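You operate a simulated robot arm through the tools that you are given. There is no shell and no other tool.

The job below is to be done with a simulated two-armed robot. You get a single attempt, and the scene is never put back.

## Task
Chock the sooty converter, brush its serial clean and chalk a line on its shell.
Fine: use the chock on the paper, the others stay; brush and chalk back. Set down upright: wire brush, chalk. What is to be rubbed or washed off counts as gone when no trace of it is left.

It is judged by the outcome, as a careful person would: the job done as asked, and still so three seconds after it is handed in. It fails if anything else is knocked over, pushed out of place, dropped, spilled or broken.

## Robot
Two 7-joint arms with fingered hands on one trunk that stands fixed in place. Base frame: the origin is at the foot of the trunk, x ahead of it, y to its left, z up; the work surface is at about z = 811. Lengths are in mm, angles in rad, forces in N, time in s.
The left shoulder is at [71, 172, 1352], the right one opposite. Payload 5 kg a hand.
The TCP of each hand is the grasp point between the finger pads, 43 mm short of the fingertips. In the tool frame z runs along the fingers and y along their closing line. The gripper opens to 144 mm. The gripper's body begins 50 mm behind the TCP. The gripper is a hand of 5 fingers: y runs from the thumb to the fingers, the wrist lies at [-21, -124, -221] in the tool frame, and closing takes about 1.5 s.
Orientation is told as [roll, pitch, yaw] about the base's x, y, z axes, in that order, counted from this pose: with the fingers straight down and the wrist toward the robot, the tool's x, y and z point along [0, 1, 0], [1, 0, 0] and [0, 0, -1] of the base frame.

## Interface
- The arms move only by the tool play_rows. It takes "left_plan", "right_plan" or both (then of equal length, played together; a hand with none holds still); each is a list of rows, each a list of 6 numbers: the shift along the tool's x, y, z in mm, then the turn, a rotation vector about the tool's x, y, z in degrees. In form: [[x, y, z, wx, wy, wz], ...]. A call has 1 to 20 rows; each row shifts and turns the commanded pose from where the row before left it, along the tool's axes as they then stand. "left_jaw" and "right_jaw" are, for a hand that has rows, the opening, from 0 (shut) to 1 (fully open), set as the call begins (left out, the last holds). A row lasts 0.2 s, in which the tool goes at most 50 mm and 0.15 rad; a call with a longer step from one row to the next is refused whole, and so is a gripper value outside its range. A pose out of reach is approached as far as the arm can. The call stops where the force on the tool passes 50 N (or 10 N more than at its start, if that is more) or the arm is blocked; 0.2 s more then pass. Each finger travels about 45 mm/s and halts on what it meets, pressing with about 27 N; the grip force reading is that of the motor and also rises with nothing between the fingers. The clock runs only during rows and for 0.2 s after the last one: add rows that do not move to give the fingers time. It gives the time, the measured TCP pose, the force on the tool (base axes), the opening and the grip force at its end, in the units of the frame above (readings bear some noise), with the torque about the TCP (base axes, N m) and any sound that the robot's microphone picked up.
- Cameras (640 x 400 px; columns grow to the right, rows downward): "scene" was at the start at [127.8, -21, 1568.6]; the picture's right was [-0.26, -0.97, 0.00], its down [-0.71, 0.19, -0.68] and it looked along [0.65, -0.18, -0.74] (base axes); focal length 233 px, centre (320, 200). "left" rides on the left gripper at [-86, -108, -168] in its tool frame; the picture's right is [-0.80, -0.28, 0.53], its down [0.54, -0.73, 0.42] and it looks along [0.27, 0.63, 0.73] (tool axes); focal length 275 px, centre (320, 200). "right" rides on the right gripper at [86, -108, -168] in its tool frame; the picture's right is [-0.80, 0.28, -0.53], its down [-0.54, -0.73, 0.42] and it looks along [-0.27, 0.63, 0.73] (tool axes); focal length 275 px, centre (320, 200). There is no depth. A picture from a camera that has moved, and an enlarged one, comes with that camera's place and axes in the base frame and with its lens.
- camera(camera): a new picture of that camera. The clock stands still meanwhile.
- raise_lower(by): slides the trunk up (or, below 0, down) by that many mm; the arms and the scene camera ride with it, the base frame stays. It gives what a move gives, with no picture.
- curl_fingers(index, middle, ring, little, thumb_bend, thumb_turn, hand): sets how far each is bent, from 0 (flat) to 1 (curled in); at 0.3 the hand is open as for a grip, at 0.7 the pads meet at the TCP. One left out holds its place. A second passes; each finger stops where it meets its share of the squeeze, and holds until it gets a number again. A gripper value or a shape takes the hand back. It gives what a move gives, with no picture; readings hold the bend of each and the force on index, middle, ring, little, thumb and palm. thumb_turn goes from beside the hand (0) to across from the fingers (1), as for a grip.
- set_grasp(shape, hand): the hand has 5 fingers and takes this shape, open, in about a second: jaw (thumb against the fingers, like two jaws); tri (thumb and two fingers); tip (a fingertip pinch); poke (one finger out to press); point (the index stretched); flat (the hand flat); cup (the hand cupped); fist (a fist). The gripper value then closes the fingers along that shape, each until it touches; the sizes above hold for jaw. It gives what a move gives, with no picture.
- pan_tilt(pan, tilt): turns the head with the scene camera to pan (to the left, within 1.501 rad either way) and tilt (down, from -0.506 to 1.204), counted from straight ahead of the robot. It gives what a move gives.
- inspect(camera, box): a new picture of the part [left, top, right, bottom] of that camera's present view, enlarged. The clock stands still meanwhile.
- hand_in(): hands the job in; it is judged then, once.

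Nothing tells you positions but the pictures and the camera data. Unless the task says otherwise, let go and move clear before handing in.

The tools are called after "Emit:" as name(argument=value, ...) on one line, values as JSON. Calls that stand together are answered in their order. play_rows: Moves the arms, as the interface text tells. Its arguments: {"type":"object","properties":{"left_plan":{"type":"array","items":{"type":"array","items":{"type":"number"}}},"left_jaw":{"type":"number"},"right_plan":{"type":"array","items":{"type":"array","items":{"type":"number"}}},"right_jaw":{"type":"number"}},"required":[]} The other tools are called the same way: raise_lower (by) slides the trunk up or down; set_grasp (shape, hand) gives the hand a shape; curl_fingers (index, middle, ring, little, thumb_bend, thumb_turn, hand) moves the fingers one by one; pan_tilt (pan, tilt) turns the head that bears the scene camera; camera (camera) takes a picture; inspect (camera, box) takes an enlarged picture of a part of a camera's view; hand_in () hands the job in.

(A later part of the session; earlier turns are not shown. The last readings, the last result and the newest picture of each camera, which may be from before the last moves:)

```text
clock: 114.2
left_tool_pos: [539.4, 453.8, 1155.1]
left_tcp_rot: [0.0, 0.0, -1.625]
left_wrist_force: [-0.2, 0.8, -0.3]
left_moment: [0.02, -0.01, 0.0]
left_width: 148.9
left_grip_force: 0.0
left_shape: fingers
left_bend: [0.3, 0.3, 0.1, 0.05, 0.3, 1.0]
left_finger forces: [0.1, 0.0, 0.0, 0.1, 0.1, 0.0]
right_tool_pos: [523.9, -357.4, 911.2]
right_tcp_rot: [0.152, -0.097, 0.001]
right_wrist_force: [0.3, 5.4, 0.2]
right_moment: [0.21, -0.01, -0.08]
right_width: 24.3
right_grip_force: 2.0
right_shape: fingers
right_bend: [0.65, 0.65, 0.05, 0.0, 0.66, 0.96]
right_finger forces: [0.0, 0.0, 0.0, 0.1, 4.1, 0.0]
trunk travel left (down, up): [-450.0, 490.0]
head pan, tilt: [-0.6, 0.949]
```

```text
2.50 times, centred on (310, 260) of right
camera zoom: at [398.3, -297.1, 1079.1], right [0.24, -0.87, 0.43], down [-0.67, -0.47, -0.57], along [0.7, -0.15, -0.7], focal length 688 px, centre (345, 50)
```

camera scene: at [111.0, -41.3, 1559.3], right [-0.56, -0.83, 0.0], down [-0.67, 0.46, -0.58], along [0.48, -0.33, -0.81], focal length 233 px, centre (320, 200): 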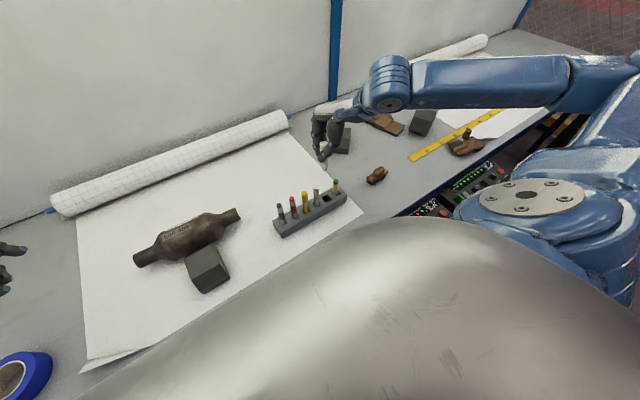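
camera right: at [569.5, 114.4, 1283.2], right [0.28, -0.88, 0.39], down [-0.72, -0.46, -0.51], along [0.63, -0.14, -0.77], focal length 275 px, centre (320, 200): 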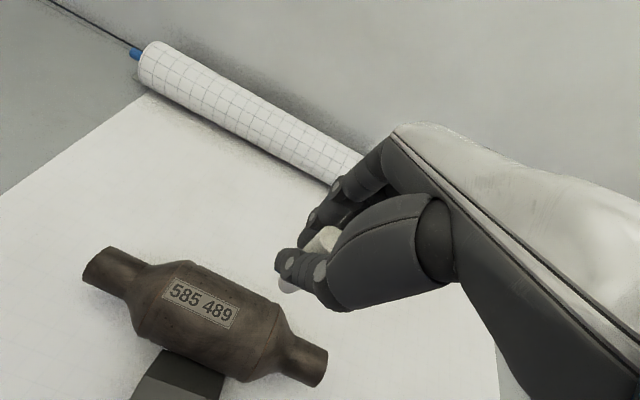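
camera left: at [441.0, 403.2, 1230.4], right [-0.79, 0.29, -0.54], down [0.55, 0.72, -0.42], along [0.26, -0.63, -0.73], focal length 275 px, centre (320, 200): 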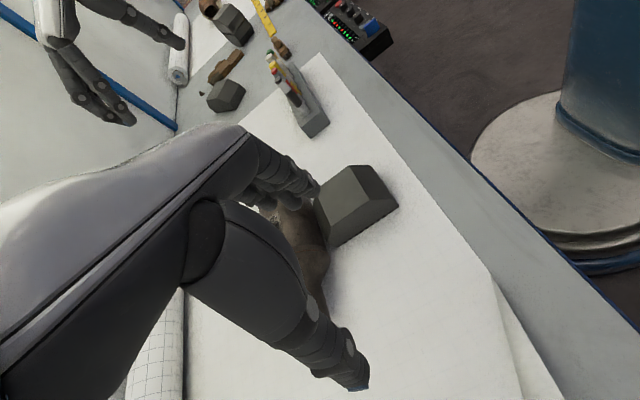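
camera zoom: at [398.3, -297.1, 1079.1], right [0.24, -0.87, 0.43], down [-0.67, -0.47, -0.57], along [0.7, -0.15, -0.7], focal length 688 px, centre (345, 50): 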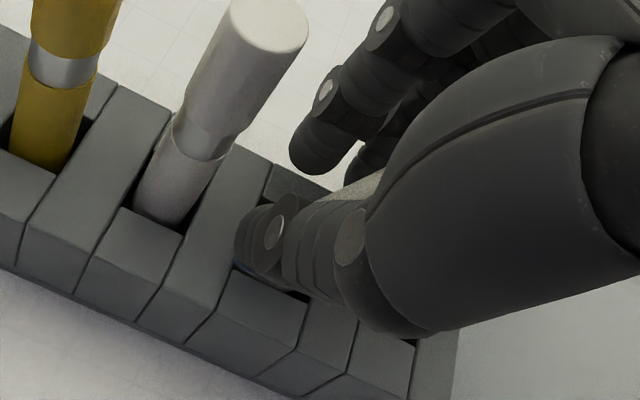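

The thumb is wedged beside the chalk. I'll raise the hand to free it while keeping the fingers loose.

Emit:
play_rows(right_plan=[[0.62, 0.38, -3.93, 0, 0, 0], [0.62, 0.38, -3.93, 0, 0, 0], [0.62, 0.38, -3.93, 0, 0, 0], [0, 0, 0, 0, 0, 0]])

Emit:
inspect(camera="scene", box=[310, 175, 345, 215])

Emit:
inspect(camera="right", box=[220, 180, 400, 340])

```text
clock: 115.2
left_tool_pos: [539.4, 452.9, 1154.9]
left_tcp_rot: [0.0, 0.001, -1.624]
left_wrist_force: [-1.0, 0.3, -0.5]
left_moment: [0.03, -0.04, -0.03]
left_width: 148.9
left_grip_force: 0.0
left_shape: fingers
left_bend: [0.3, 0.3, 0.1, 0.05, 0.3, 1.0]
left_finger forces: [0.0, 0.0, 0.0, 0.0, 0.1, 0.0]
right_tool_pos: [524.4, -357.2, 923.9]
right_tcp_rot: [0.151, -0.097, 0.0]
right_wrist_force: [0.2, -0.1, -0.1]
right_moment: [-0.01, -0.02, 0.0]
right_width: 24.9
right_grip_force: 0.1
right_shape: fingers
right_bend: [0.65, 0.65, 0.05, 0.0, 0.65, 0.97]
right_finger forces: [0.1, 0.2, 0.0, 0.1, 0.0, 0.0]
trunk travel left (down, up): [-450.0, 490.0]
head pan, tilt: [-0.6, 0.949]
```

```text
10.00 times, centred on (328, 195) of scene
camera zoom: at [110.8, -41.5, 1559.3], right [-0.57, -0.82, 0.0], down [-0.67, 0.46, -0.58], along [0.48, -0.33, -0.81], focal length 2326 px, centre (245, 250)
```

zoom: 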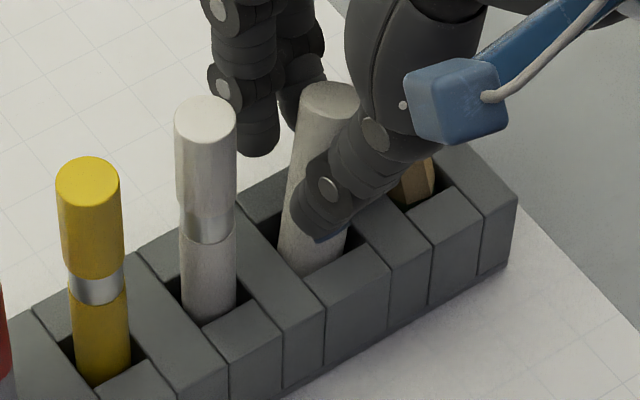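

```text
2.50 times, centred on (310, 260) of right
camera zoom: at [398.7, -297.5, 1091.4], right [0.24, -0.87, 0.43], down [-0.67, -0.47, -0.57], along [0.7, -0.15, -0.7], focal length 688 px, centre (345, 50)
```

zoom: 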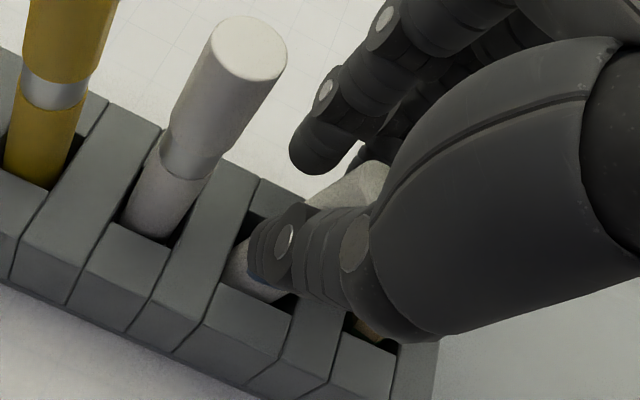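

Freed, no forces; the chalk leans ~6–8° in its slot. From this higher position (thumb well above the rack) I'll regrip its upper part and set it straight.

Emit:
curl_fingers(hand="right", index=0.76, middle=0.76, thumb_bend=0.74)

Emit:
inspect(camera="scene", box=[310, 175, 345, 215])

Emit:
inspect(camera="right", box=[220, 180, 400, 340])

```text
clock: 116.2
left_tool_pos: [538.7, 452.0, 1155.0]
left_tcp_rot: [-0.001, 0.001, -1.626]
left_wrist_force: [0.1, -0.4, -0.4]
left_moment: [-0.03, 0.0, -0.03]
left_width: 148.7
left_grip_force: 0.0
left_shape: fingers
left_bend: [0.3, 0.3, 0.1, 0.05, 0.3, 1.0]
left_finger forces: [0.0, 0.0, 0.0, 0.1, 0.0, 0.1]
right_tool_pos: [524.1, -357.1, 923.5]
right_tcp_rot: [0.156, -0.095, 0.001]
right_wrist_force: [1.6, 0.5, -0.4]
right_moment: [0.04, -0.04, -0.03]
right_width: 2.4
right_grip_force: 8.5
right_shape: fingers
right_bend: [0.75, 0.74, 0.05, 0.0, 0.71, 0.95]
right_finger forces: [0.0, 9.8, 0.0, 0.0, 7.6, 0.1]
trunk travel left (down, up): [-450.0, 490.0]
head pan, tilt: [-0.6, 0.949]
```

```text
10.00 times, centred on (328, 195) of scene
camera zoom: at [111.0, -41.4, 1559.3], right [-0.57, -0.82, 0.0], down [-0.67, 0.46, -0.58], along [0.48, -0.33, -0.81], focal length 2326 px, centre (245, 250)
```

zoom: 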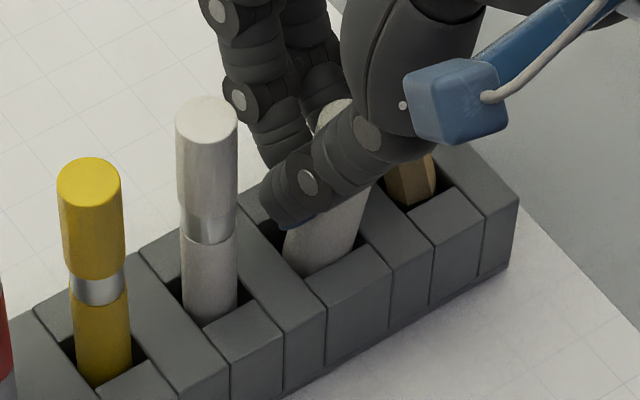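

```text
2.50 times, centred on (310, 260) of right
camera zoom: at [398.9, -297.3, 1091.3], right [0.24, -0.87, 0.43], down [-0.67, -0.47, -0.57], along [0.7, -0.15, -0.7], focal length 688 px, centre (345, 50)
```

zoom: 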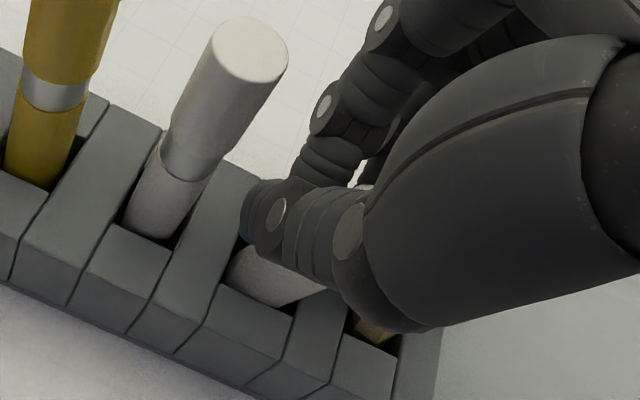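

Only the middle finger caught it. I'll loosen, recentre the hand on the leaning chalk (−y 7 mm), and grip again.

Emit:
curl_fingers(hand="right", index=0.6, middle=0.6, thumb_bend=0.6)

Emit:
inspect(camera="scene", box=[310, 175, 345, 215])

Emit:
inspect(camera="right", box=[220, 180, 400, 340])

```text
clock: 117.2
left_tool_pos: [539.3, 450.6, 1155.5]
left_tcp_rot: [0.0, -0.001, -1.627]
left_wrist_force: [0.7, -0.7, 0.2]
left_moment: [0.0, -0.01, 0.01]
left_width: 149.0
left_grip_force: 0.0
left_shape: fingers
left_bend: [0.3, 0.3, 0.1, 0.05, 0.3, 1.0]
left_finger forces: [0.0, 0.1, 0.1, 0.0, 0.0, 0.0]
right_tool_pos: [524.3, -357.8, 923.7]
right_tcp_rot: [0.154, -0.096, 0.004]
right_wrist_force: [-0.5, 2.5, 1.1]
right_moment: [0.03, 0.06, -0.02]
right_width: 42.0
right_grip_force: 0.9
right_shape: fingers
right_bend: [0.6, 0.6, 0.05, 0.0, 0.6, 0.97]
right_finger forces: [0.0, 0.0, 0.0, 0.1, 1.8, 0.0]
trunk travel left (down, up): [-450.0, 490.0]
head pan, tilt: [-0.6, 0.949]
```

```text
10.00 times, centred on (328, 195) of scene
camera zoom: at [110.8, -41.2, 1559.3], right [-0.57, -0.82, 0.0], down [-0.67, 0.46, -0.58], along [0.48, -0.33, -0.81], focal length 2326 px, centre (245, 250)
```

zoom: 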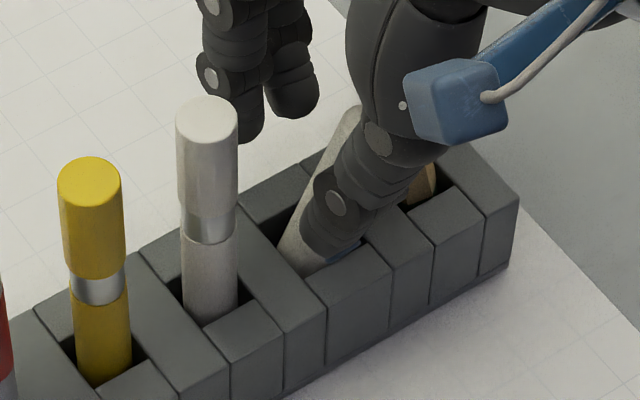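

```text
2.50 times, centred on (310, 260) of right
camera zoom: at [398.7, -297.1, 1091.5], right [0.24, -0.87, 0.43], down [-0.67, -0.47, -0.57], along [0.7, -0.15, -0.7], focal length 688 px, centre (345, 50)
```

zoom: 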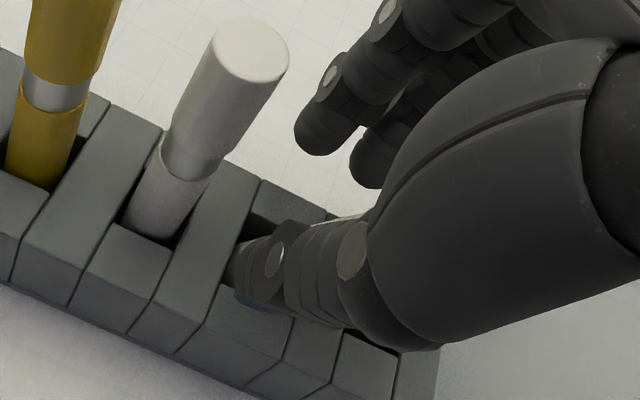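

The chalk now leans strongly toward −y, guided by the thumb. I'll open the fingers wider and withdraw upward along the hand's axis to see its free state.

Emit:
curl_fingers(hand="right", index=0.42, middle=0.42, thumb_bend=0.45)

Emit:
play_rows(right_plan=[[0, 0, -10, 0, 0, 0], [0, 0, -20, 0, 0, 0], [0, 0, -30, 0, 0, 0], [0, 0, -35, 0, 0, 0], [0, 0, 0, 0, 0, 0]])

Emit:
inspect(camera="scene", box=[305, 160, 345, 215])

Emit:
inspect(camera="right", box=[180, 180, 380, 360])

```text
clock: 118.2
left_tool_pos: [539.0, 452.2, 1155.4]
left_tcp_rot: [-0.001, 0.0, -1.625]
left_wrist_force: [-0.8, -0.1, -0.7]
left_moment: [-0.04, 0.01, 0.02]
left_width: 149.0
left_grip_force: 0.0
left_shape: fingers
left_bend: [0.3, 0.3, 0.1, 0.05, 0.3, 1.0]
left_finger forces: [0.0, 0.0, 0.1, 0.0, 0.0, 0.0]
right_tool_pos: [525.3, -356.9, 923.0]
right_tcp_rot: [0.154, -0.096, 0.002]
right_wrist_force: [0.8, 0.4, 0.0]
right_moment: [-0.03, 0.0, -0.02]
right_width: 101.4
right_grip_force: 0.1
right_shape: fingers
right_bend: [0.42, 0.42, 0.05, 0.0, 0.45, 0.97]
right_finger forces: [0.1, 0.1, 0.1, 0.0, 0.1, 0.1]
trunk travel left (down, up): [-450.0, 490.0]
head pan, tilt: [-0.6, 0.949]
```

```text
clock: 119.4
left_tool_pos: [538.7, 453.0, 1154.8]
left_tcp_rot: [-0.001, 0.001, -1.627]
left_wrist_force: [0.3, -1.0, -0.8]
left_moment: [-0.02, -0.01, -0.01]
left_width: 149.0
left_grip_force: 0.0
left_shape: fingers
left_bend: [0.3, 0.3, 0.1, 0.05, 0.3, 1.0]
left_finger forces: [0.1, 0.0, 0.0, 0.0, 0.1, 0.0]
right_tool_pos: [514.2, -372.6, 1016.7]
right_tcp_rot: [0.153, -0.095, 0.002]
right_wrist_force: [-0.3, -0.7, 0.6]
right_moment: [0.0, 0.03, -0.02]
right_width: 101.8
right_grip_force: 0.1
right_shape: fingers
right_bend: [0.42, 0.42, 0.05, 0.0, 0.45, 0.97]
right_finger forces: [0.0, 0.0, 0.0, 0.1, 0.0, 0.0]
trunk travel left (down, up): [-450.0, 490.0]
head pan, tilt: [-0.6, 0.949]
```

```text
7.27 times, centred on (325, 188) of scene
camera zoom: at [111.4, -41.8, 1559.2], right [-0.57, -0.82, 0.0], down [-0.67, 0.46, -0.58], along [0.48, -0.33, -0.81], focal length 1692 px, centre (284, 291)
```

zoom: 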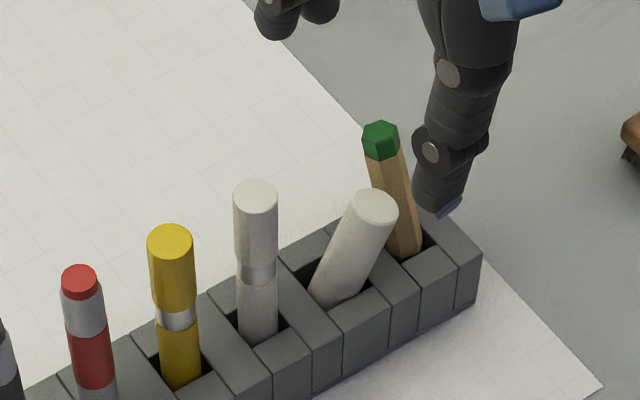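

```text
2.22 times, centred on (280, 270) of right
camera zoom: at [389.7, -312.4, 1184.3], right [0.25, -0.87, 0.43], down [-0.67, -0.47, -0.57], along [0.7, -0.15, -0.7], focal length 612 px, centre (409, 44)
```

zoom: 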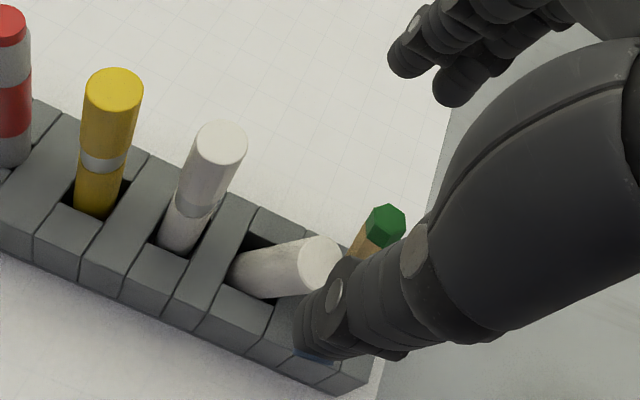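

Now I see the free state: the chalk leans well toward the pencil and the pencil leans toward it. This needs correcting. First a closer look from both cameras.

Emit:
inspect(camera="scene", box=[318, 172, 348, 207])

Emit:
play_rows(right_plan=[[0, 0, -30, 0, 0, 0], [-20, 0, -30, 0, 0, 0], [-40, 0, 0, 0, 0, 0], [-40, 0, 0, 0, 0, 0], [0, 0, 0, 0, 0, 0]])

Emit:
inspect(camera="scene", box=[300, 165, 350, 215])

Emit:
camera(camera="right")

```text
11.43 times, centred on (333, 190) of scene
camera zoom: at [111.4, -41.8, 1559.2], right [-0.57, -0.82, 0.0], down [-0.67, 0.46, -0.58], along [0.48, -0.33, -0.81], focal length 2659 px, centre (171, 320)
```

zoom: 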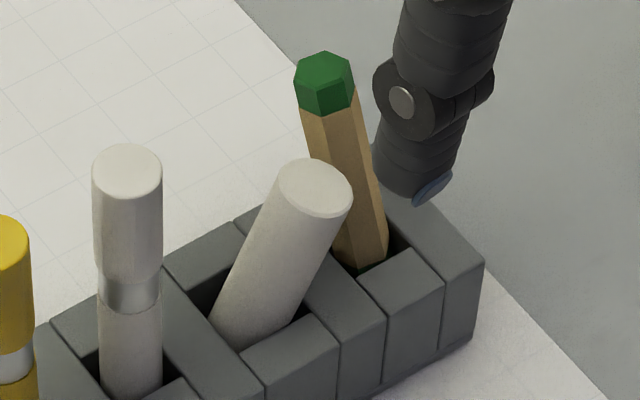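

```text
clock: 120.6
left_tool_pos: [538.1, 453.4, 1154.1]
left_tcp_rot: [0.001, 0.0, -1.626]
left_wrist_force: [0.5, -0.9, -1.2]
left_moment: [-0.01, 0.01, 0.02]
left_width: 148.9
left_grip_force: 0.2
left_shape: fingers
left_bend: [0.3, 0.3, 0.1, 0.05, 0.3, 1.0]
left_finger forces: [0.0, 0.0, 0.1, 0.0, 0.0, 0.0]
right_tool_pos: [511.4, -479.0, 1059.6]
right_tcp_rot: [0.153, -0.096, 0.0]
right_wrist_force: [0.5, 0.0, -0.3]
right_moment: [-0.01, -0.01, -0.03]
right_width: 101.5
right_grip_force: 0.0
right_shape: fingers
right_bend: [0.42, 0.42, 0.05, 0.0, 0.45, 0.98]
right_finger forces: [0.1, 0.0, 0.0, 0.0, 0.1, 0.1]
trunk travel left (down, up): [-450.0, 490.0]
head pan, tilt: [-0.6, 0.949]
```

```text
8.00 times, centred on (325, 190) of scene
camera zoom: at [110.9, -40.5, 1559.3], right [-0.57, -0.82, 0.0], down [-0.67, 0.46, -0.58], along [0.48, -0.33, -0.81], focal length 1861 px, centre (280, 280)
```

zoom: 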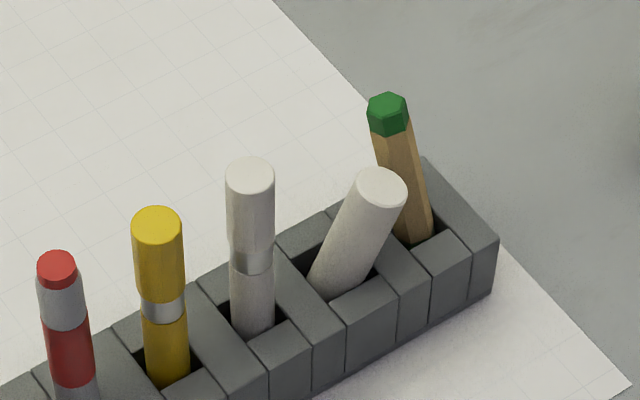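

```text
taken
camera right: at [386.5, -419.4, 1227.7], right [0.24, -0.87, 0.43], down [-0.67, -0.47, -0.57], along [0.7, -0.15, -0.7], focal length 275 px, centre (320, 200)
```

right: 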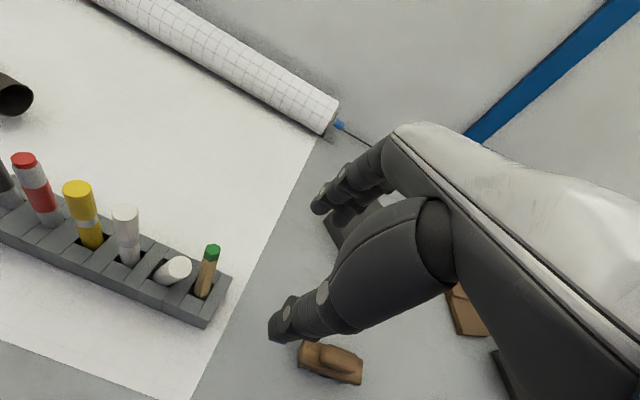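

I need to redo this properly. Plan: yaw the hand 45° so the fingers close diagonally (clear of pencil and marker), regrip the chalk higher up, lift it out, then set it down straight against the slot corner with a soft release. First rotate and position high above.

Emit:
play_rows(right_plan=[[0, 0, 0, 1.155, 0.718, -7.376], [0, 0, 0, 1.155, 0.718, -7.376], [0, 0, 0, 1.155, 0.718, -7.376], [0, 0, 0, 1.155, 0.718, -7.376], [0, 0, 0, 1.155, 0.718, -7.376], [0, 0, 0, 1.155, 0.718, -7.376], [0, 0, 0, 0, 0, 0]])

Emit:
curl_fingers(hand="right", index=0.35, middle=0.35, thumb_bend=0.35)

Emit:
camera(camera="right")

Emit:
camera(camera="scene")

```text
clock: 122.2
left_tool_pos: [538.7, 454.0, 1156.9]
left_tcp_rot: [0.001, -0.001, -1.623]
left_wrist_force: [0.1, 0.9, -0.3]
left_moment: [0.02, 0.0, 0.03]
left_width: 149.0
left_grip_force: 0.1
left_shape: fingers
left_bend: [0.3, 0.3, 0.1, 0.05, 0.3, 1.0]
left_finger forces: [0.0, 0.1, 0.1, 0.0, 0.1, 0.0]
right_tool_pos: [510.0, -479.3, 1059.7]
right_tcp_rot: [0.154, -0.096, 0.789]
right_wrist_force: [0.1, 0.2, 0.8]
right_moment: [-0.03, -0.02, -0.01]
right_width: 101.5
right_grip_force: 0.0
right_shape: fingers
right_bend: [0.42, 0.42, 0.05, 0.0, 0.45, 0.98]
right_finger forces: [0.0, 0.1, 0.0, 0.1, 0.1, 0.1]
trunk travel left (down, up): [-450.0, 490.0]
head pan, tilt: [-0.6, 0.949]
```

```text
clock: 123.2
left_tool_pos: [539.1, 452.0, 1154.9]
left_tcp_rot: [0.001, 0.001, -1.624]
left_wrist_force: [0.2, -0.3, -0.5]
left_moment: [0.03, 0.02, 0.0]
left_width: 148.9
left_grip_force: 0.0
left_shape: fingers
left_bend: [0.3, 0.3, 0.1, 0.05, 0.3, 1.0]
left_finger forces: [0.0, 0.0, 0.0, 0.0, 0.0, 0.1]
right_tool_pos: [511.3, -480.1, 1060.3]
right_tcp_rot: [0.154, -0.094, 0.788]
right_wrist_force: [-0.5, 0.5, 0.3]
right_moment: [0.0, -0.03, 0.01]
right_width: 131.5
right_grip_force: 0.0
right_shape: fingers
right_bend: [0.35, 0.35, 0.05, 0.0, 0.35, 0.98]
right_finger forces: [0.0, 0.1, 0.0, 0.1, 0.0, 0.1]
trunk travel left (down, up): [-450.0, 490.0]
head pan, tilt: [-0.6, 0.949]
```

```text
taken
camera right: at [380.5, -525.7, 1228.1], right [0.79, -0.44, 0.43], down [-0.14, -0.81, -0.57], along [0.6, 0.39, -0.7], focal length 275 px, centre (320, 200)
```

right: 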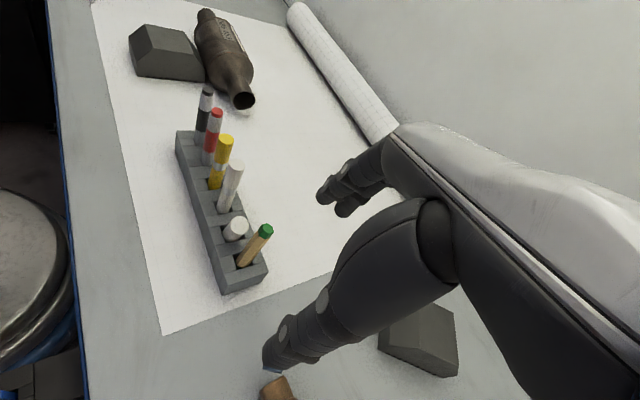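

```text
taken
camera scene: at [111.0, -41.4, 1559.3], right [-0.57, -0.82, 0.0], down [-0.67, 0.46, -0.58], along [0.48, -0.33, -0.81], focal length 233 px, centre (320, 200)
```

scene: 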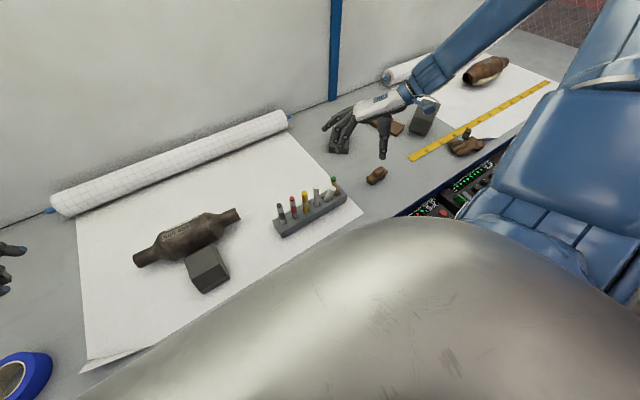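

The 45° yaw works and gives a good end-on view of the rack. Zooming in to measure the lean of chalk and pencil.

Emit:
inspect(camera="right", box=[170, 150, 300, 300])

Emit:
inspect(camera="right", box=[205, 200, 285, 290])

Emit:
inspect(camera="scene", box=[315, 170, 350, 210])

```text
2.67 times, centred on (235, 225) of right
camera zoom: at [380.5, -525.7, 1228.1], right [0.79, -0.44, 0.43], down [-0.14, -0.81, -0.57], along [0.6, 0.39, -0.7], focal length 734 px, centre (547, 133)
```

zoom: 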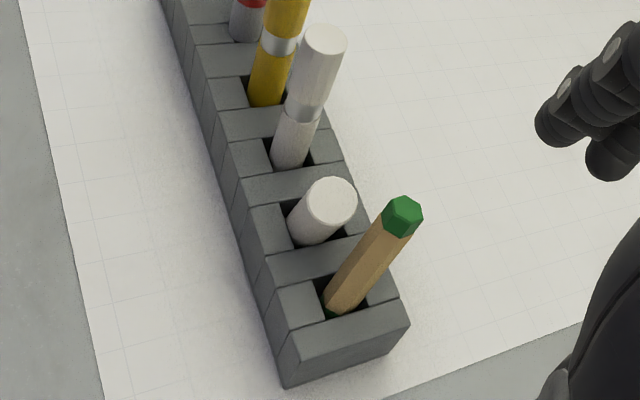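

```text
4.44 times, centred on (245, 245) of right
camera zoom: at [380.5, -525.7, 1228.1], right [0.79, -0.44, 0.43], down [-0.14, -0.81, -0.57], along [0.6, 0.39, -0.7], focal length 1224 px, centre (653, 0)
```

zoom: 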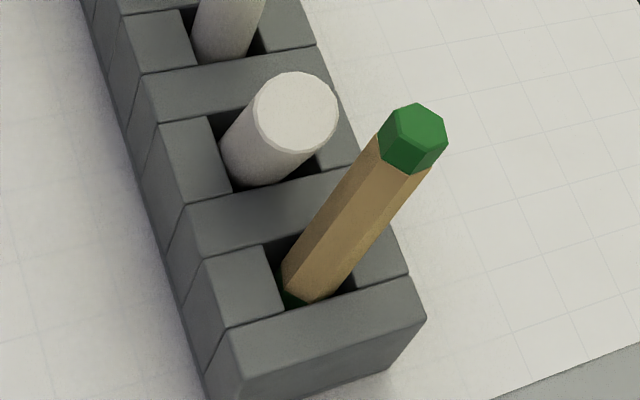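

```text
10.00 times, centred on (332, 190) of scene
camera zoom: at [111.0, -41.4, 1559.3], right [-0.57, -0.82, 0.0], down [-0.67, 0.46, -0.58], along [0.48, -0.33, -0.81], focal length 2326 px, centre (195, 300)
```

zoom: 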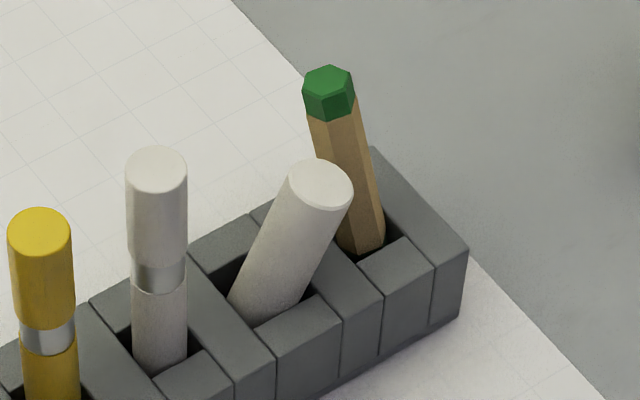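

Chalk leans ~15° toward −y (pencil side), pencil ~13° toward +x, both still in their slots. Moving over the chalk with the hand diagonal.

Emit:
play_rows(right_plan=[[24.8, 30.4, 6.85, 0, 0, 0], [24.8, 30.4, 6.85, 0, 0, 0], [24.8, 30.4, 6.85, 0, 0, 0], [-6.16, -3.83, 39.34, 0, 0, 0], [-6.16, -3.83, 39.34, 0, 0, 0], [0, 0, 0, 0, 0, 0]])

Emit:
camera(camera="right")

Emit:
inspect(camera="scene", box=[295, 150, 365, 215])

```text
clock: 124.6
left_tool_pos: [538.6, 454.6, 1155.2]
left_tcp_rot: [0.0, -0.002, -1.624]
left_wrist_force: [-0.6, 0.5, 0.2]
left_moment: [-0.04, -0.02, -0.01]
left_width: 148.7
left_grip_force: 0.1
left_shape: fingers
left_bend: [0.3, 0.3, 0.1, 0.05, 0.3, 1.0]
left_finger forces: [0.1, 0.0, 0.0, 0.0, 0.1, 0.0]
right_tool_pos: [521.6, -361.6, 982.3]
right_tcp_rot: [0.152, -0.095, 0.79]
right_wrist_force: [-0.6, 0.9, -0.5]
right_moment: [-0.06, -0.03, -0.02]
right_width: 132.2
right_grip_force: 0.0
right_shape: fingers
right_bend: [0.35, 0.35, 0.05, 0.0, 0.35, 0.98]
right_finger forces: [0.0, 0.0, 0.0, 0.0, 0.0, 0.1]
trunk travel left (down, up): [-450.0, 490.0]
head pan, tilt: [-0.6, 0.949]
```

```text
taken
camera right: at [389.4, -406.3, 1149.2], right [0.79, -0.44, 0.43], down [-0.14, -0.81, -0.57], along [0.6, 0.39, -0.7], focal length 275 px, centre (320, 200)
```

right: 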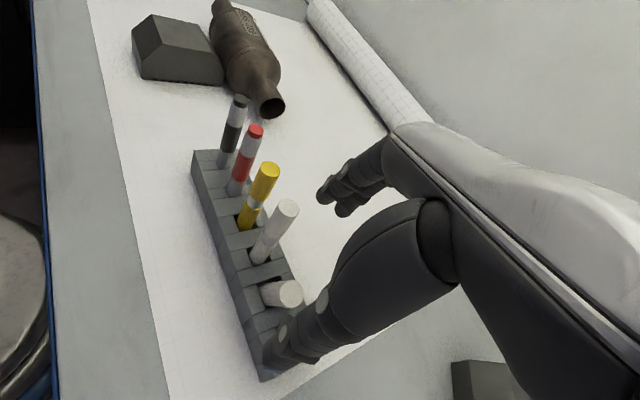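

```text
6.15 times, centred on (330, 182) of scene
camera zoom: at [110.0, -39.5, 1559.4], right [-0.56, -0.83, 0.0], down [-0.67, 0.46, -0.58], along [0.48, -0.33, -0.81], focal length 1432 px, centre (258, 308)
```

zoom: 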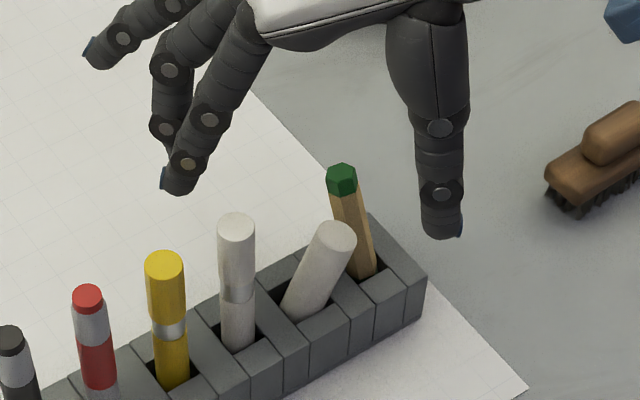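

Good clearance all round: thumb outside the rack, fingers beyond the white marker. Lowering in two stages.

Emit:
play_rows(right_plan=[[-3.08, -1.92, 19.67, 0, 0, 0], [-3.08, -1.92, 19.67, 0, 0, 0], [0, 0, 0, 0, 0, 0]])

Emit:
inspect(camera="scene", box=[295, 150, 365, 215])

Emit:
inspect(camera="right", box=[220, 180, 400, 360])

```text
clock: 125.4
left_tool_pos: [538.2, 452.1, 1155.4]
left_tcp_rot: [0.001, -0.001, -1.626]
left_wrist_force: [0.2, 0.8, 0.2]
left_moment: [-0.04, -0.01, -0.02]
left_width: 149.2
left_grip_force: 0.0
left_shape: fingers
left_bend: [0.3, 0.3, 0.1, 0.05, 0.3, 1.0]
left_finger forces: [0.0, 0.0, 0.0, 0.0, 0.1, 0.0]
right_tool_pos: [520.3, -361.3, 940.7]
right_tcp_rot: [0.151, -0.095, 0.786]
right_wrist_force: [0.3, -0.6, -0.3]
right_moment: [-0.01, -0.02, 0.0]
right_width: 132.2
right_grip_force: 0.0
right_shape: fingers
right_bend: [0.35, 0.35, 0.05, 0.0, 0.35, 0.98]
right_finger forces: [0.1, 0.1, 0.0, 0.0, 0.1, 0.0]
trunk travel left (down, up): [-450.0, 490.0]
head pan, tilt: [-0.6, 0.949]
```

```text
6.15 times, centred on (330, 182) of scene
camera zoom: at [110.5, -40.9, 1559.3], right [-0.57, -0.82, 0.0], down [-0.67, 0.46, -0.58], along [0.48, -0.33, -0.81], focal length 1432 px, centre (258, 308)
```

zoom: 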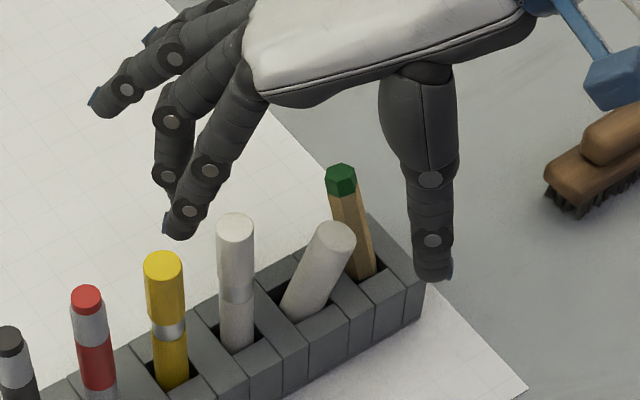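

```text
2.22 times, centred on (310, 270) of right
camera zoom: at [390.4, -406.6, 1108.9], right [0.79, -0.44, 0.43], down [-0.14, -0.81, -0.57], along [0.6, 0.39, -0.7], focal length 612 px, centre (342, 44)
```

zoom: 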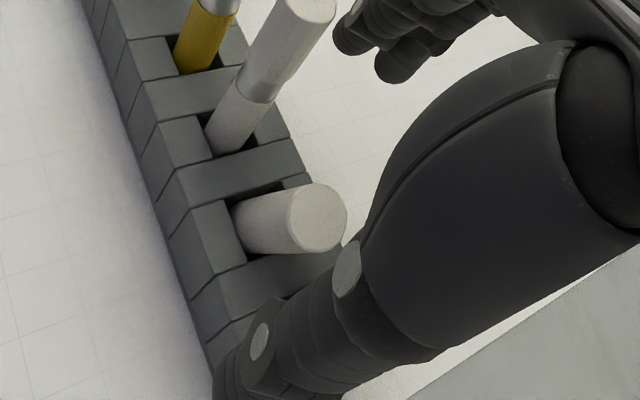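

Emit:
play_rows(right_plan=[[-2.0, -1.25, 12.8, 0, 0, 0], [-1.85, -1.15, 11.8, 0, 0, 0], [0, 0, 0, 0, 0, 0]])

Emit:
curl_fingers(hand="right", index=0.52, middle=0.52, thumb_bend=0.52)

Emit:
inspect(camera="scene", box=[295, 150, 365, 215])

Emit:
inspect(camera="right", box=[220, 180, 400, 360])

```text
clock: 126.2
left_tool_pos: [539.0, 451.6, 1155.1]
left_tcp_rot: [-0.002, -0.001, -1.625]
left_wrist_force: [-0.2, -0.6, 0.9]
left_moment: [0.02, 0.03, -0.01]
left_width: 148.9
left_grip_force: 0.0
left_shape: fingers
left_bend: [0.3, 0.3, 0.1, 0.05, 0.3, 1.0]
left_finger forces: [0.0, 0.0, 0.0, 0.0, 0.1, 0.0]
right_tool_pos: [521.1, -360.0, 915.1]
right_tcp_rot: [0.154, -0.096, 0.788]
right_wrist_force: [0.1, 0.1, 0.4]
right_moment: [0.02, 0.01, -0.01]
right_width: 132.3
right_grip_force: 0.0
right_shape: fingers
right_bend: [0.35, 0.35, 0.05, 0.0, 0.35, 0.98]
right_finger forces: [0.0, 0.1, 0.0, 0.0, 0.0, 0.0]
trunk travel left (down, up): [-450.0, 490.0]
head pan, tilt: [-0.6, 0.949]
```

```text
clock: 127.2
left_tool_pos: [537.9, 452.0, 1155.3]
left_tcp_rot: [0.0, 0.0, -1.625]
left_wrist_force: [-1.1, 0.9, 0.5]
left_moment: [0.0, 0.03, -0.03]
left_width: 148.7
left_grip_force: 0.0
left_shape: fingers
left_bend: [0.3, 0.3, 0.1, 0.05, 0.3, 1.0]
left_finger forces: [0.0, 0.0, 0.0, 0.0, 0.0, 0.0]
right_tool_pos: [520.5, -361.8, 915.0]
right_tcp_rot: [0.155, -0.095, 0.788]
right_wrist_force: [-0.3, -0.3, 0.1]
right_moment: [0.01, -0.01, -0.01]
right_width: 71.9
right_grip_force: 0.0
right_shape: fingers
right_bend: [0.52, 0.52, 0.05, 0.0, 0.52, 0.98]
right_finger forces: [0.0, 0.0, 0.0, 0.0, 0.0, 0.0]
trunk travel left (down, up): [-450.0, 490.0]
head pan, tilt: [-0.6, 0.949]
```

```text
6.15 times, centred on (330, 182) of scene
camera zoom: at [110.9, -41.4, 1559.3], right [-0.57, -0.82, 0.0], down [-0.67, 0.46, -0.58], along [0.48, -0.33, -0.81], focal length 1432 px, centre (258, 308)
```

zoom: 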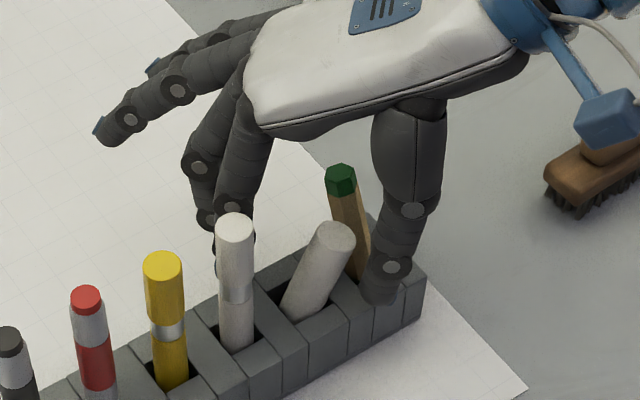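

```text
2.22 times, centred on (310, 270) of right
camera zoom: at [390.7, -407.5, 1083.4], right [0.79, -0.44, 0.43], down [-0.14, -0.81, -0.57], along [0.6, 0.39, -0.7], focal length 612 px, centre (342, 44)
```

zoom: 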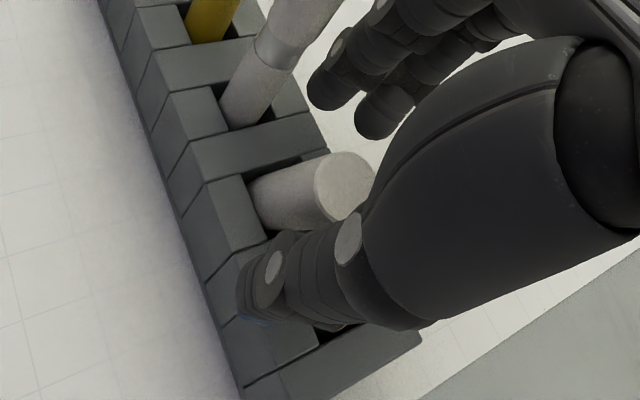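

Emit:
curl_fingers(hand="right", index=0.62, middle=0.62, thumb_bend=0.62)

Emit:
inspect(camera="scene", box=[305, 165, 355, 215])

Emit:
inspect(camera="right", box=[220, 180, 400, 360])

```text
clock: 128.2
left_tool_pos: [538.8, 452.4, 1155.6]
left_tcp_rot: [0.001, 0.0, -1.625]
left_wrist_force: [0.6, 0.3, -0.2]
left_moment: [0.02, 0.02, 0.01]
left_width: 149.0
left_grip_force: 0.1
left_shape: fingers
left_bend: [0.3, 0.3, 0.1, 0.05, 0.3, 1.0]
left_finger forces: [0.0, 0.0, 0.0, 0.0, 0.1, 0.0]
right_tool_pos: [520.5, -361.1, 914.9]
right_tcp_rot: [0.153, -0.094, 0.787]
right_wrist_force: [0.5, -0.1, -0.4]
right_moment: [-0.02, 0.03, -0.01]
right_width: 36.0
right_grip_force: 0.1
right_shape: fingers
right_bend: [0.62, 0.62, 0.05, 0.0, 0.62, 0.98]
right_finger forces: [0.0, 0.0, 0.0, 0.0, 0.1, 0.0]
trunk travel left (down, up): [-450.0, 490.0]
head pan, tilt: [-0.6, 0.949]
```

```text
8.00 times, centred on (330, 190) of scene
camera zoom: at [110.9, -41.4, 1559.3], right [-0.57, -0.82, 0.0], down [-0.67, 0.46, -0.58], along [0.48, -0.33, -0.81], focal length 1861 px, centre (240, 280)
```

zoom: 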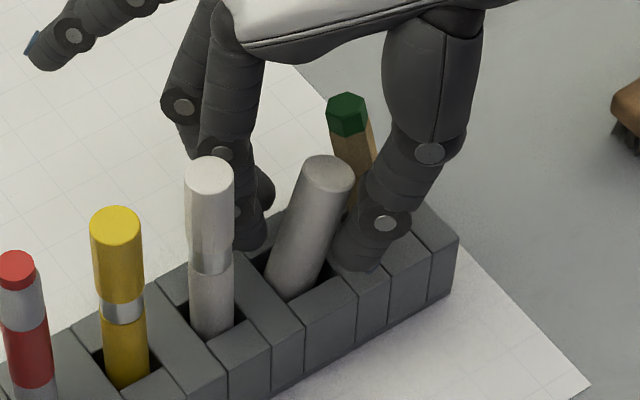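

```text
2.22 times, centred on (310, 270) of right
camera zoom: at [390.7, -407.5, 1083.3], right [0.79, -0.44, 0.43], down [-0.14, -0.81, -0.57], along [0.6, 0.39, -0.7], focal length 612 px, centre (342, 44)
```

zoom: 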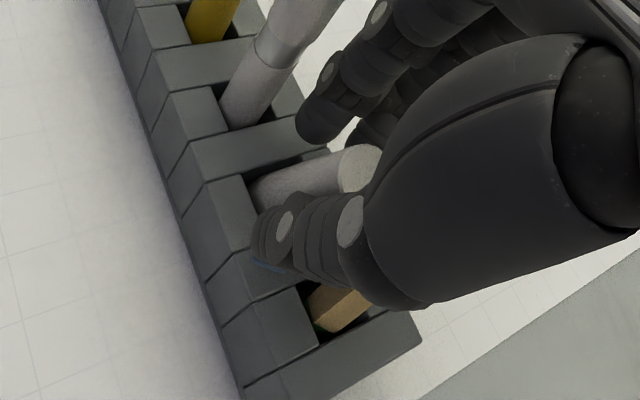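

Emit:
curl_fingers(hand="right", index=0.69, middle=0.69, thumb_bend=0.69)

Emit:
inspect(camera="scene", box=[305, 165, 355, 215])

Emit:
inspect(camera="right", box=[220, 180, 400, 360])

```text
clock: 129.2
left_tool_pos: [539.9, 453.0, 1154.8]
left_tcp_rot: [0.001, 0.001, -1.624]
left_wrist_force: [-0.8, -0.2, 0.1]
left_moment: [-0.04, -0.01, 0.03]
left_width: 148.7
left_grip_force: 0.0
left_shape: fingers
left_bend: [0.3, 0.3, 0.1, 0.05, 0.3, 1.0]
left_finger forces: [0.0, 0.0, 0.1, 0.1, 0.1, 0.0]
right_tool_pos: [520.4, -360.6, 915.1]
right_tcp_rot: [0.154, -0.094, 0.788]
right_wrist_force: [0.2, 0.1, -0.2]
right_moment: [-0.01, 0.01, -0.02]
right_width: 20.8
right_grip_force: 4.9
right_shape: fingers
right_bend: [0.67, 0.68, 0.05, 0.0, 0.66, 0.97]
right_finger forces: [2.4, 2.3, 0.1, 0.0, 4.2, 0.0]
trunk travel left (down, up): [-450.0, 490.0]
head pan, tilt: [-0.6, 0.949]
```

```text
8.00 times, centred on (330, 190) of scene
camera zoom: at [110.9, -41.4, 1559.3], right [-0.57, -0.82, 0.0], down [-0.67, 0.46, -0.58], along [0.48, -0.33, -0.81], focal length 1861 px, centre (240, 280)
```

zoom: 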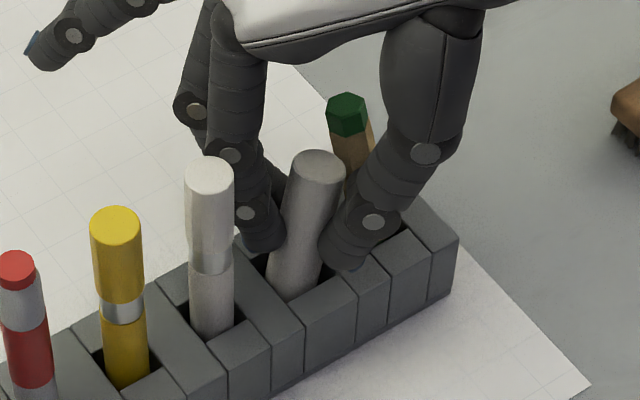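

```text
2.22 times, centred on (310, 270) of right
camera zoom: at [390.7, -407.5, 1083.3], right [0.79, -0.44, 0.43], down [-0.14, -0.81, -0.57], along [0.6, 0.39, -0.7], focal length 612 px, centre (342, 44)
```

zoom: 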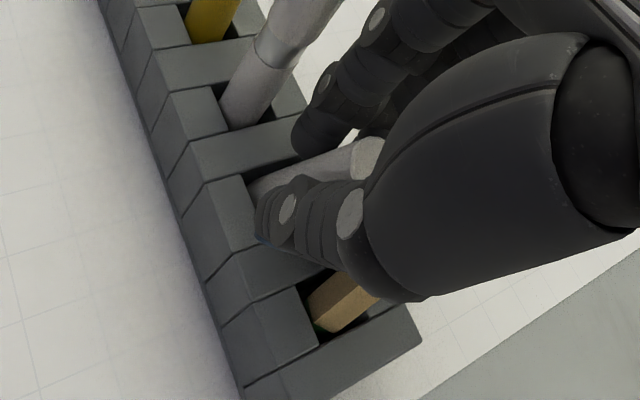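

Gripped evenly this time (2.4/2.3/4.2 N). I'll firm the grip a bit, lift slightly, and then rotate the hand so the chalk becomes vertical.

Emit:
curl_fingers(hand="right", index=0.73, middle=0.73, thumb_bend=0.73)

Emit:
play_rows(right_plan=[[0.77, 0.48, -4.92, 0, 0, 0], [0.77, 0.48, -4.92, 0, 0, 0], [0, 0, 0, 0, 0, 0]])

Emit:
inspect(camera="scene", box=[305, 165, 355, 215])

Emit:
inspect(camera="right", box=[220, 180, 400, 360])

```text
clock: 130.2
left_tool_pos: [538.3, 451.2, 1154.6]
left_tcp_rot: [-0.001, 0.001, -1.625]
left_wrist_force: [-0.3, 0.4, 0.9]
left_moment: [0.01, 0.0, 0.0]
left_width: 148.8
left_grip_force: 0.0
left_shape: fingers
left_bend: [0.3, 0.3, 0.1, 0.05, 0.3, 1.0]
left_finger forces: [0.1, 0.0, 0.0, 0.1, 0.1, 0.1]
right_tool_pos: [520.5, -360.9, 915.9]
right_tcp_rot: [0.154, -0.095, 0.787]
right_wrist_force: [0.1, 0.3, 0.1]
right_moment: [-0.04, 0.05, -0.02]
right_width: 18.8
right_grip_force: 14.9
right_shape: fingers
right_bend: [0.72, 0.72, 0.05, 0.0, 0.67, 0.96]
right_finger forces: [8.5, 7.1, 0.1, 0.0, 13.7, 0.0]
trunk travel left (down, up): [-450.0, 490.0]
head pan, tilt: [-0.6, 0.949]
```

```text
clock: 131.0
left_tool_pos: [539.6, 452.5, 1155.6]
left_tcp_rot: [0.0, 0.0, -1.627]
left_wrist_force: [-0.3, -0.5, -0.1]
left_moment: [-0.01, -0.03, 0.01]
left_width: 149.0
left_grip_force: 0.2
left_shape: fingers
left_bend: [0.3, 0.3, 0.1, 0.05, 0.3, 1.0]
left_finger forces: [0.1, 0.1, 0.0, 0.0, 0.1, 0.0]
right_tool_pos: [521.0, -361.2, 925.5]
right_tcp_rot: [0.153, -0.093, 0.787]
right_wrist_force: [-0.1, 0.3, -0.7]
right_moment: [0.01, 0.01, 0.02]
right_width: 18.5
right_grip_force: 14.8
right_shape: fingers
right_bend: [0.72, 0.72, 0.05, 0.0, 0.67, 0.96]
right_finger forces: [8.7, 7.1, 0.0, 0.0, 13.8, 0.0]
trunk travel left (down, up): [-450.0, 490.0]
head pan, tilt: [-0.6, 0.949]
```

```text
8.00 times, centred on (330, 190) of scene
camera zoom: at [111.0, -41.6, 1559.3], right [-0.57, -0.82, 0.0], down [-0.67, 0.46, -0.58], along [0.48, -0.33, -0.81], focal length 1861 px, centre (240, 280)
```

zoom: 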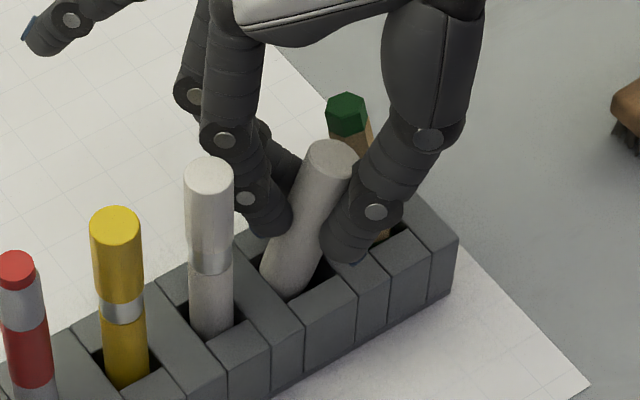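

```text
2.22 times, centred on (310, 270) of right
camera zoom: at [390.9, -407.3, 1093.4], right [0.79, -0.44, 0.43], down [-0.14, -0.81, -0.57], along [0.6, 0.39, -0.7], focal length 612 px, centre (342, 44)
```

zoom: 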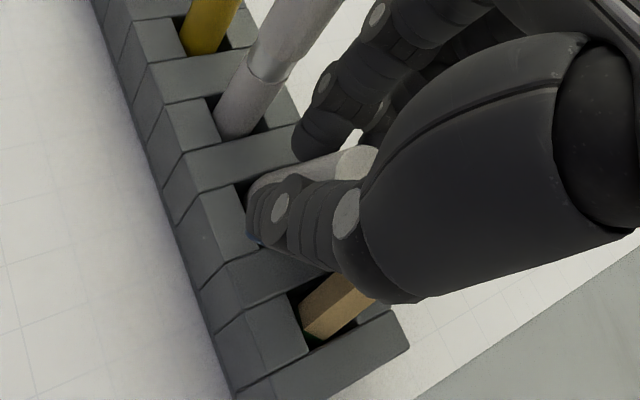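

Even, stable grip. Lifting the chalk fully clear of the slot before turning it upright.

Emit:
play_rows(right_plan=[[2.3, 1.44, -14.75, 0, 0, 0], [3.08, 1.92, -19.67, 0, 0, 0], [3.08, 1.92, -19.67, 0, 0, 0], [3.08, 1.92, -19.67, 0, 0, 0], [0, 0, 0, 0, 0, 0]])

Emit:
inspect(camera="scene", box=[305, 145, 355, 215])

Emit:
inspect(camera="right", box=[200, 180, 380, 360])

```text
clock: 132.2
left_tool_pos: [539.2, 452.7, 1154.4]
left_tcp_rot: [0.001, 0.0, -1.624]
left_wrist_force: [-0.5, 0.3, -0.6]
left_moment: [-0.05, 0.01, -0.01]
left_width: 148.9
left_grip_force: 0.1
left_shape: fingers
left_bend: [0.3, 0.3, 0.1, 0.05, 0.3, 1.0]
left_finger forces: [0.0, 0.0, 0.0, 0.0, 0.0, 0.0]
right_tool_pos: [523.1, -361.0, 999.5]
right_tcp_rot: [0.154, -0.093, 0.787]
right_wrist_force: [-0.6, 0.0, -1.3]
right_moment: [0.0, 0.02, 0.03]
right_width: 18.8
right_grip_force: 14.6
right_shape: fingers
right_bend: [0.72, 0.72, 0.05, 0.0, 0.67, 0.96]
right_finger forces: [8.7, 7.5, 0.1, 0.1, 14.0, 0.0]
trunk travel left (down, up): [-450.0, 490.0]
head pan, tilt: [-0.6, 0.949]
```

```text
5.71 times, centred on (330, 180) of scene
camera zoom: at [111.2, -41.9, 1559.2], right [-0.57, -0.82, 0.0], down [-0.67, 0.46, -0.58], along [0.48, -0.33, -0.81], focal length 1329 px, centre (263, 314)
```

zoom: 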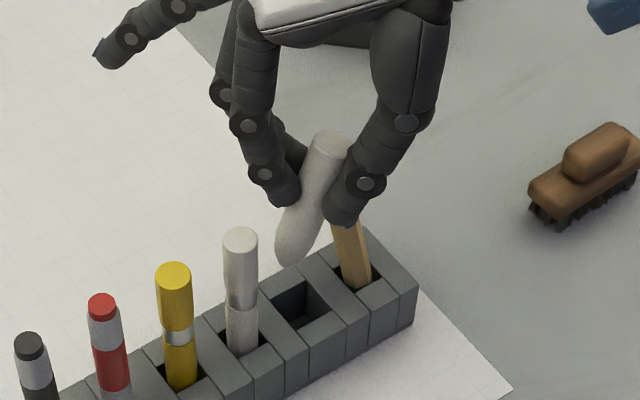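

```text
2.22 times, centred on (290, 270) of right
camera zoom: at [392.2, -406.8, 1167.5], right [0.79, -0.44, 0.43], down [-0.14, -0.81, -0.57], along [0.6, 0.39, -0.7], focal length 612 px, centre (387, 44)
```

zoom: 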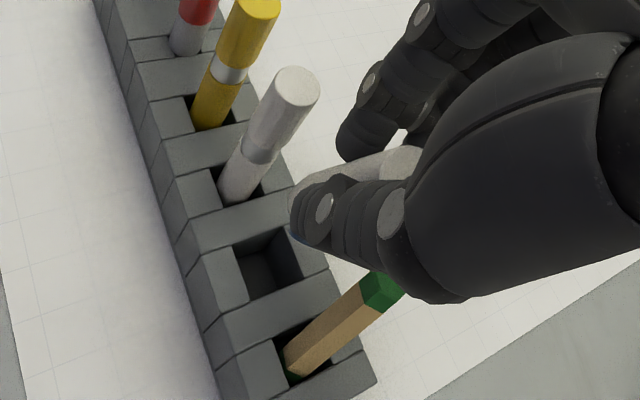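

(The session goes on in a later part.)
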